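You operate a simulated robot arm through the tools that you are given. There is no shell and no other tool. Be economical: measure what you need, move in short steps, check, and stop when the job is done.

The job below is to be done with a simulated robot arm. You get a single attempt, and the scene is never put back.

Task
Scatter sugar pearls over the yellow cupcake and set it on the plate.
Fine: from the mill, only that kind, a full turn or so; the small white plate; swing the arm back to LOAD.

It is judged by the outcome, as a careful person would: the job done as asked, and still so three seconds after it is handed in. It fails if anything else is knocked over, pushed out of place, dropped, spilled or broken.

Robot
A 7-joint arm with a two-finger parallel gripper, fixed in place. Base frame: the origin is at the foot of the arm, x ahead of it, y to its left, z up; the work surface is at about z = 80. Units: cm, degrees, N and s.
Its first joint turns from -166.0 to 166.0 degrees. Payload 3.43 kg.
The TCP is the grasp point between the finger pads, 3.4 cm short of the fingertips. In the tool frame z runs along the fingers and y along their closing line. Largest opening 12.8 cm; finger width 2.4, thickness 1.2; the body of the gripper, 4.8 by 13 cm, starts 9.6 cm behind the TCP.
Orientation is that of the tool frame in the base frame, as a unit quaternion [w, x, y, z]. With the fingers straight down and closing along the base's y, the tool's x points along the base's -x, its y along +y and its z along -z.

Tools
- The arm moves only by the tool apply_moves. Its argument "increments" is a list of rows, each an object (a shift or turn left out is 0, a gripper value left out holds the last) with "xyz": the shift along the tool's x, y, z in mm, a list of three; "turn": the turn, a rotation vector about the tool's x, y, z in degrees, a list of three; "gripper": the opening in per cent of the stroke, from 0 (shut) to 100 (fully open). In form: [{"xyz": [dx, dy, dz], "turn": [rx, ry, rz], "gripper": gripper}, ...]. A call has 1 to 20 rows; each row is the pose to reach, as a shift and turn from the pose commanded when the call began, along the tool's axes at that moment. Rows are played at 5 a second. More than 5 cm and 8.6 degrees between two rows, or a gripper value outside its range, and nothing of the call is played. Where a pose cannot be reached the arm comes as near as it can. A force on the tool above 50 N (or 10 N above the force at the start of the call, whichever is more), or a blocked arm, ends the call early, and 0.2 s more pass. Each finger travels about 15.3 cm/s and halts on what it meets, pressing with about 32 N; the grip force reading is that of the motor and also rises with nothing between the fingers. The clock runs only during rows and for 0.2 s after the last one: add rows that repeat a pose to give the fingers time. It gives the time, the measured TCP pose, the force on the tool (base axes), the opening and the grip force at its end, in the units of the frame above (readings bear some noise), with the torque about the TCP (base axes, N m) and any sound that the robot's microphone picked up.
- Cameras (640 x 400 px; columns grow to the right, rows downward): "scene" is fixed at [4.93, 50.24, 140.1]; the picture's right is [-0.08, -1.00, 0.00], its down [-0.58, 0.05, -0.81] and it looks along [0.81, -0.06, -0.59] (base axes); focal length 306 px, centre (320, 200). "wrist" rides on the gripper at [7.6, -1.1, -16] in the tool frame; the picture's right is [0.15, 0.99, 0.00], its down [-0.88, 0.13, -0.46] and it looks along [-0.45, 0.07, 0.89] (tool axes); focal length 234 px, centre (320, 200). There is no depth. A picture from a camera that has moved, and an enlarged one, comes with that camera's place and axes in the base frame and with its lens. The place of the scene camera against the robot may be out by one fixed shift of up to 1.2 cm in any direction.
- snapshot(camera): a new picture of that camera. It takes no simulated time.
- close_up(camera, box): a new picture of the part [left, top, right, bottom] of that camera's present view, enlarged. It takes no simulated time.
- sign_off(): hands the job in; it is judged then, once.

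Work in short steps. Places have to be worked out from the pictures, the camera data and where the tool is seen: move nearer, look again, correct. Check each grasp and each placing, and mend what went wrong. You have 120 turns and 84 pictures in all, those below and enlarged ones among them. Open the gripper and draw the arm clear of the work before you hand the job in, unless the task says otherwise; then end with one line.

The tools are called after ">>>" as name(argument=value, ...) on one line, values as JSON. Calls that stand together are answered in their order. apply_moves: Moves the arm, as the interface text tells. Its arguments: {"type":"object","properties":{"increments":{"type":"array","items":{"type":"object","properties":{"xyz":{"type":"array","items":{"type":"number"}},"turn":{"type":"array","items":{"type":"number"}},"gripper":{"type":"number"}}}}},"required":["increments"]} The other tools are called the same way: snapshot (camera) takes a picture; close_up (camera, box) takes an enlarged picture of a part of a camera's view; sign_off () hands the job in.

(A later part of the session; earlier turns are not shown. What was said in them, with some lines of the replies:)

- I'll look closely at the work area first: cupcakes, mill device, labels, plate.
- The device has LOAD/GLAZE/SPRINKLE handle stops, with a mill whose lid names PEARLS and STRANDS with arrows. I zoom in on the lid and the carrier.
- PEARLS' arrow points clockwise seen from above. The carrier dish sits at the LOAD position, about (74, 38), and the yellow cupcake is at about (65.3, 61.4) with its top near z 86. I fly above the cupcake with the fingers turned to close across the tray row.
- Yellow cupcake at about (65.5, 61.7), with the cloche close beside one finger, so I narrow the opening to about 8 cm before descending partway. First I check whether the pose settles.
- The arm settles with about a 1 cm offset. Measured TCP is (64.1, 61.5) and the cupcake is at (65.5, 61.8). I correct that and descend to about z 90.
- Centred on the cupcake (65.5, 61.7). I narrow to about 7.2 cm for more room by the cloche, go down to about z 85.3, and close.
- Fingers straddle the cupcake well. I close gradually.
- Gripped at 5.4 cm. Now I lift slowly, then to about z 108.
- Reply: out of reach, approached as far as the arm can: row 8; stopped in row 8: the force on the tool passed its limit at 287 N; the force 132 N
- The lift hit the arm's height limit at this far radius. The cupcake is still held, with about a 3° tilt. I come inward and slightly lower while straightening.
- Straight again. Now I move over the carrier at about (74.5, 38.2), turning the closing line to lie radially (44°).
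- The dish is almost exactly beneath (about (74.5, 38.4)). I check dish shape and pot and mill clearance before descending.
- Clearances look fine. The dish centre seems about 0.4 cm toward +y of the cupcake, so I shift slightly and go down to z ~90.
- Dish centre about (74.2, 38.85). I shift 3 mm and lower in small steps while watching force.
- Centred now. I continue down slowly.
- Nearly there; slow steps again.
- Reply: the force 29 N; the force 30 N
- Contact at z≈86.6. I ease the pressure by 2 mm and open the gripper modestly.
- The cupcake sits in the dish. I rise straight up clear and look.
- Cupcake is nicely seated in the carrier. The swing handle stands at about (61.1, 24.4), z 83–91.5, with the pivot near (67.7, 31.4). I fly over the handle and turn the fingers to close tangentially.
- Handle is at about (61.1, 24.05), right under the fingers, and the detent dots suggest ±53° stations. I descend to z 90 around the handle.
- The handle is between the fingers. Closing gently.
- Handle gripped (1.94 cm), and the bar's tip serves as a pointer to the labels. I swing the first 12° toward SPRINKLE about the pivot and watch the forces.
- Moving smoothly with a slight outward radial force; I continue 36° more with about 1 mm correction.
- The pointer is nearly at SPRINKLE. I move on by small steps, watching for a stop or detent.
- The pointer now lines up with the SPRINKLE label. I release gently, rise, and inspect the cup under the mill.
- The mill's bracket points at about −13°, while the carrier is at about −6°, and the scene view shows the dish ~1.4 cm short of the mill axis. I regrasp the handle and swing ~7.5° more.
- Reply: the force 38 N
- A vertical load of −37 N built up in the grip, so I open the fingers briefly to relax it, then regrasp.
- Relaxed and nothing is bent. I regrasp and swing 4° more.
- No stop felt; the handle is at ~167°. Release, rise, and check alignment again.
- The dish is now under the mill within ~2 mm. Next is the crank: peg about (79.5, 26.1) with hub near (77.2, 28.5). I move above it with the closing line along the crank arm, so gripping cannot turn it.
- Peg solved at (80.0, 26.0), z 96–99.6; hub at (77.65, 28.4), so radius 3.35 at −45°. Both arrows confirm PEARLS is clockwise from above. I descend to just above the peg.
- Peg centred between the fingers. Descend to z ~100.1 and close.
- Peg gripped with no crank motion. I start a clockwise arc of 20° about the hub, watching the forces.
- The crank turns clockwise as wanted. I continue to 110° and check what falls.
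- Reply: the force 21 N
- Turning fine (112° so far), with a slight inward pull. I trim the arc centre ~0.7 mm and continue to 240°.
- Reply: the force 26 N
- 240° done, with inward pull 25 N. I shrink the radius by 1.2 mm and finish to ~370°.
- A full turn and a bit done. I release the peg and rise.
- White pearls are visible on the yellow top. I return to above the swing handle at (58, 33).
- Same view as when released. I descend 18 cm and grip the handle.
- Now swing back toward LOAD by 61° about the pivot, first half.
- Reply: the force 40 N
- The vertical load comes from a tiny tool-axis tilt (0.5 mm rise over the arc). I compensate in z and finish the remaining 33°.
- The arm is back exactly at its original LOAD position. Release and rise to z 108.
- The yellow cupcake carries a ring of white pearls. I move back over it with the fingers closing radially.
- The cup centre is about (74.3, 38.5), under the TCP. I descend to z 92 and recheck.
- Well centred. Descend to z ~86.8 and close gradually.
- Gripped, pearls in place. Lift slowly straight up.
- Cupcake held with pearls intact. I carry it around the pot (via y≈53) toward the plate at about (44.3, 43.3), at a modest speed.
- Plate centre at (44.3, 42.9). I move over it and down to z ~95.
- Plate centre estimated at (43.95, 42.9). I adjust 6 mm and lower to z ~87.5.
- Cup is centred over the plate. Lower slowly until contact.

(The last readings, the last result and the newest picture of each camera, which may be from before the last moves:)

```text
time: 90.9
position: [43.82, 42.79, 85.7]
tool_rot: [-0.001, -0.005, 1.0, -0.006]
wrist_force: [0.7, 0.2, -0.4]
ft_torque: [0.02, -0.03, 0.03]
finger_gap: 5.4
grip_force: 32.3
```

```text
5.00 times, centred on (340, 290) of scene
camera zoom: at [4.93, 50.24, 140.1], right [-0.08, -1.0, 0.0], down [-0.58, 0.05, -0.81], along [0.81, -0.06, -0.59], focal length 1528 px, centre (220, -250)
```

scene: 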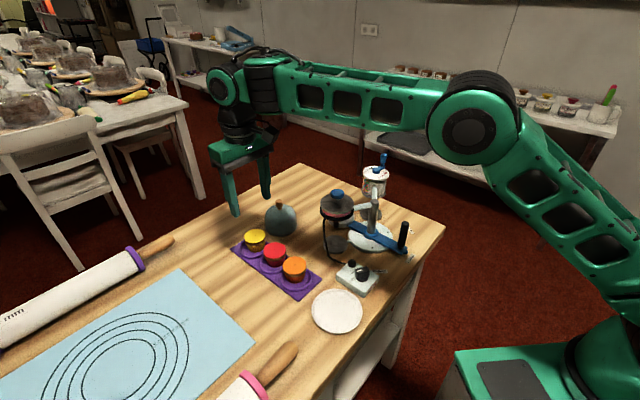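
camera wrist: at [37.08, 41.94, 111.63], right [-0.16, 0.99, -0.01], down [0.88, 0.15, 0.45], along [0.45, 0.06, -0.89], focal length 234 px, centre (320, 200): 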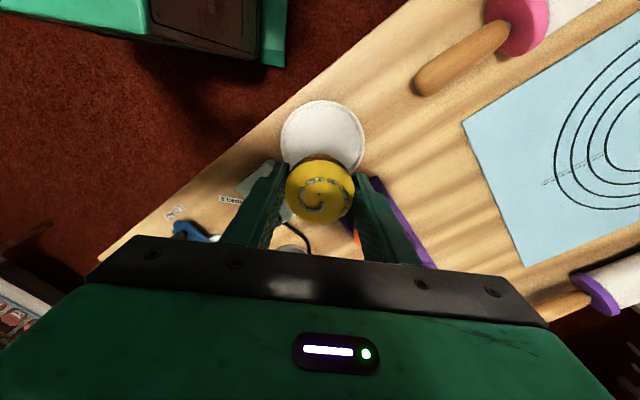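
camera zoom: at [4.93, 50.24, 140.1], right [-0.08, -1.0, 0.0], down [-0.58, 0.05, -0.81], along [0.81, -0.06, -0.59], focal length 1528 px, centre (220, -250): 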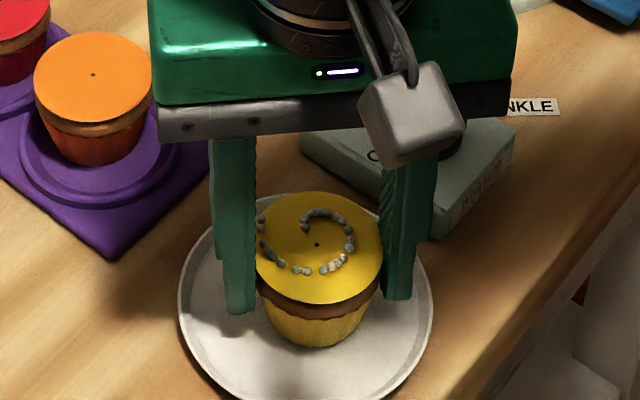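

Almost down; no contact force yet. More small steps.

>>> apply_moves(increments=[{"xyz": [0, 0, 1.3]}, {"xyz": [0, 0, 2.5]}, {"xyz": [0, 0, 2.5]}])

>>> apply_moves(increments=[{"xyz": [0, 0, 1.3]}, {"xyz": [0, 0, 2]}, {"xyz": [0, 0, 2]}])

```text
time: 91.7
position: [43.88, 42.69, 85.43]
tool_rot: [-0.001, -0.005, 1.0, -0.006]
wrist_force: [-1.2, -0.7, 0.2]
ft_torque: [0.02, -0.02, -0.01]
finger_gap: 5.41
grip_force: 32.0
```

```text
time: 92.5
position: [43.93, 42.86, 85.42]
tool_rot: [0.0, -0.004, 1.0, -0.005]
wrist_force: [0.0, -0.9, 22.0]
ft_torque: [-0.01, -0.19, 0.02]
finger_gap: 5.39
grip_force: 31.5
```

Contact (22 N). I ease back 1 mm, open gradually and check.

>>> apply_moves(increments=[{"xyz": [0, 0, -1]}, {"xyz": [0, 0, -1], "gripper": 44}, {"xyz": [0, 0, -1], "gripper": 49}, {"xyz": [0, 0, -1], "gripper": 55}, {"xyz": [0, 0, -1], "gripper": 55}])

>>> close_up(camera="scene", box=[300, 250, 380, 330])

```text
time: 93.7
position: [43.87, 42.77, 85.34]
tool_rot: [-0.001, -0.006, 1.0, -0.007]
wrist_force: [-0.2, 0.8, 0.0]
ft_torque: [0.0, -0.04, 0.0]
finger_gap: 7.05
grip_force: 0.0
```

```text
5.00 times, centred on (340, 290) of scene
camera zoom: at [4.93, 50.24, 140.1], right [-0.08, -1.0, 0.0], down [-0.58, 0.05, -0.81], along [0.81, -0.06, -0.59], focal length 1528 px, centre (220, -250)
```

zoom: 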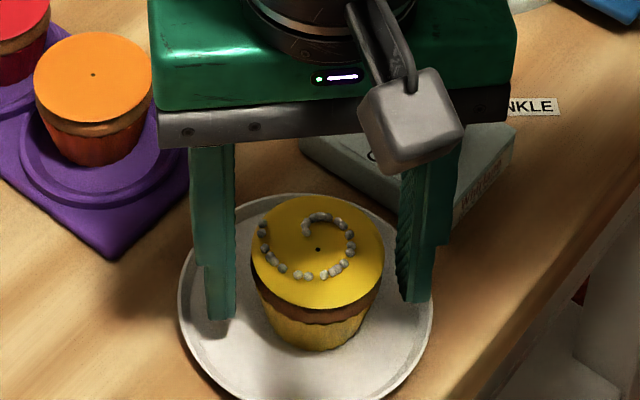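

The cupcake stands on the plate. I rise straight up, clear of the work.

>>> apply_moves(increments=[{"xyz": [0, 0, -15]}, {"xyz": [0, 0, -40]}, {"xyz": [0, 0, -80]}, {"xyz": [0, 0, -120]}, {"xyz": [0, 0, -160]}, {"xyz": [0, 0, -200]}, {"xyz": [0, 0, -240], "gripper": 100}, {"xyz": [0, 0, -270]}, {"xyz": [0, 0, -270]}, {"xyz": [0, 0, -270]}])

>>> snapshot(camera="scene")

>>> close_up(camera="scene", box=[230, 160, 430, 340])

```text
time: 95.9
position: [43.8, 43.06, 112.27]
tool_rot: [-0.001, -0.006, 1.0, -0.006]
wrist_force: [0.0, -0.5, 0.7]
ft_torque: [0.01, 0.02, 0.01]
finger_gap: 12.82
grip_force: 0.0
```

```text
8 pictures are left
```

scene: 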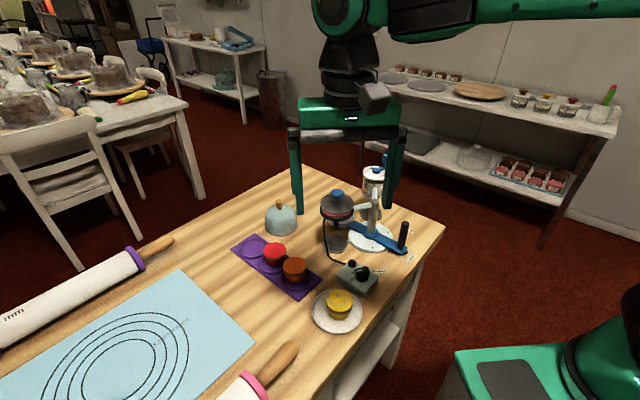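

```text
2.22 times, centred on (330, 250) of scene
camera zoom: at [4.93, 50.24, 140.1], right [-0.08, -1.0, 0.0], down [-0.58, 0.05, -0.81], along [0.81, -0.06, -0.59], focal length 679 px, centre (298, 89)
```

zoom: 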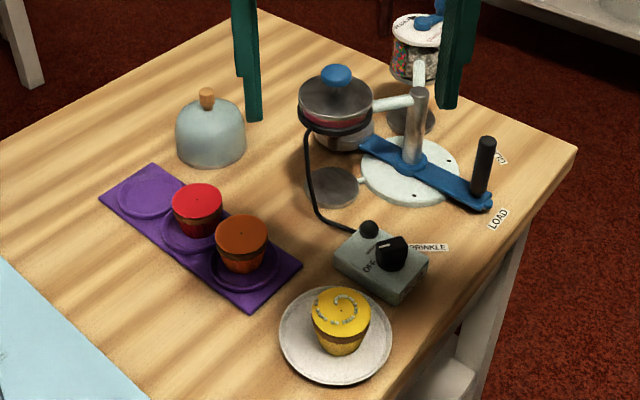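

All checks out: the pearled yellow cupcake is on the plate, the swing arm is at LOAD, everything else is undisturbed, and the gripper is open and clear. Handing in.

>>> sign_off()

```text
The job is handed in.
```

The yellow cupcake got just over one full turn of sugar pearls from the mill and now stands on the small white plate, with the swing arm back at LOAD and nothing else visibly disturbed in the final picture.
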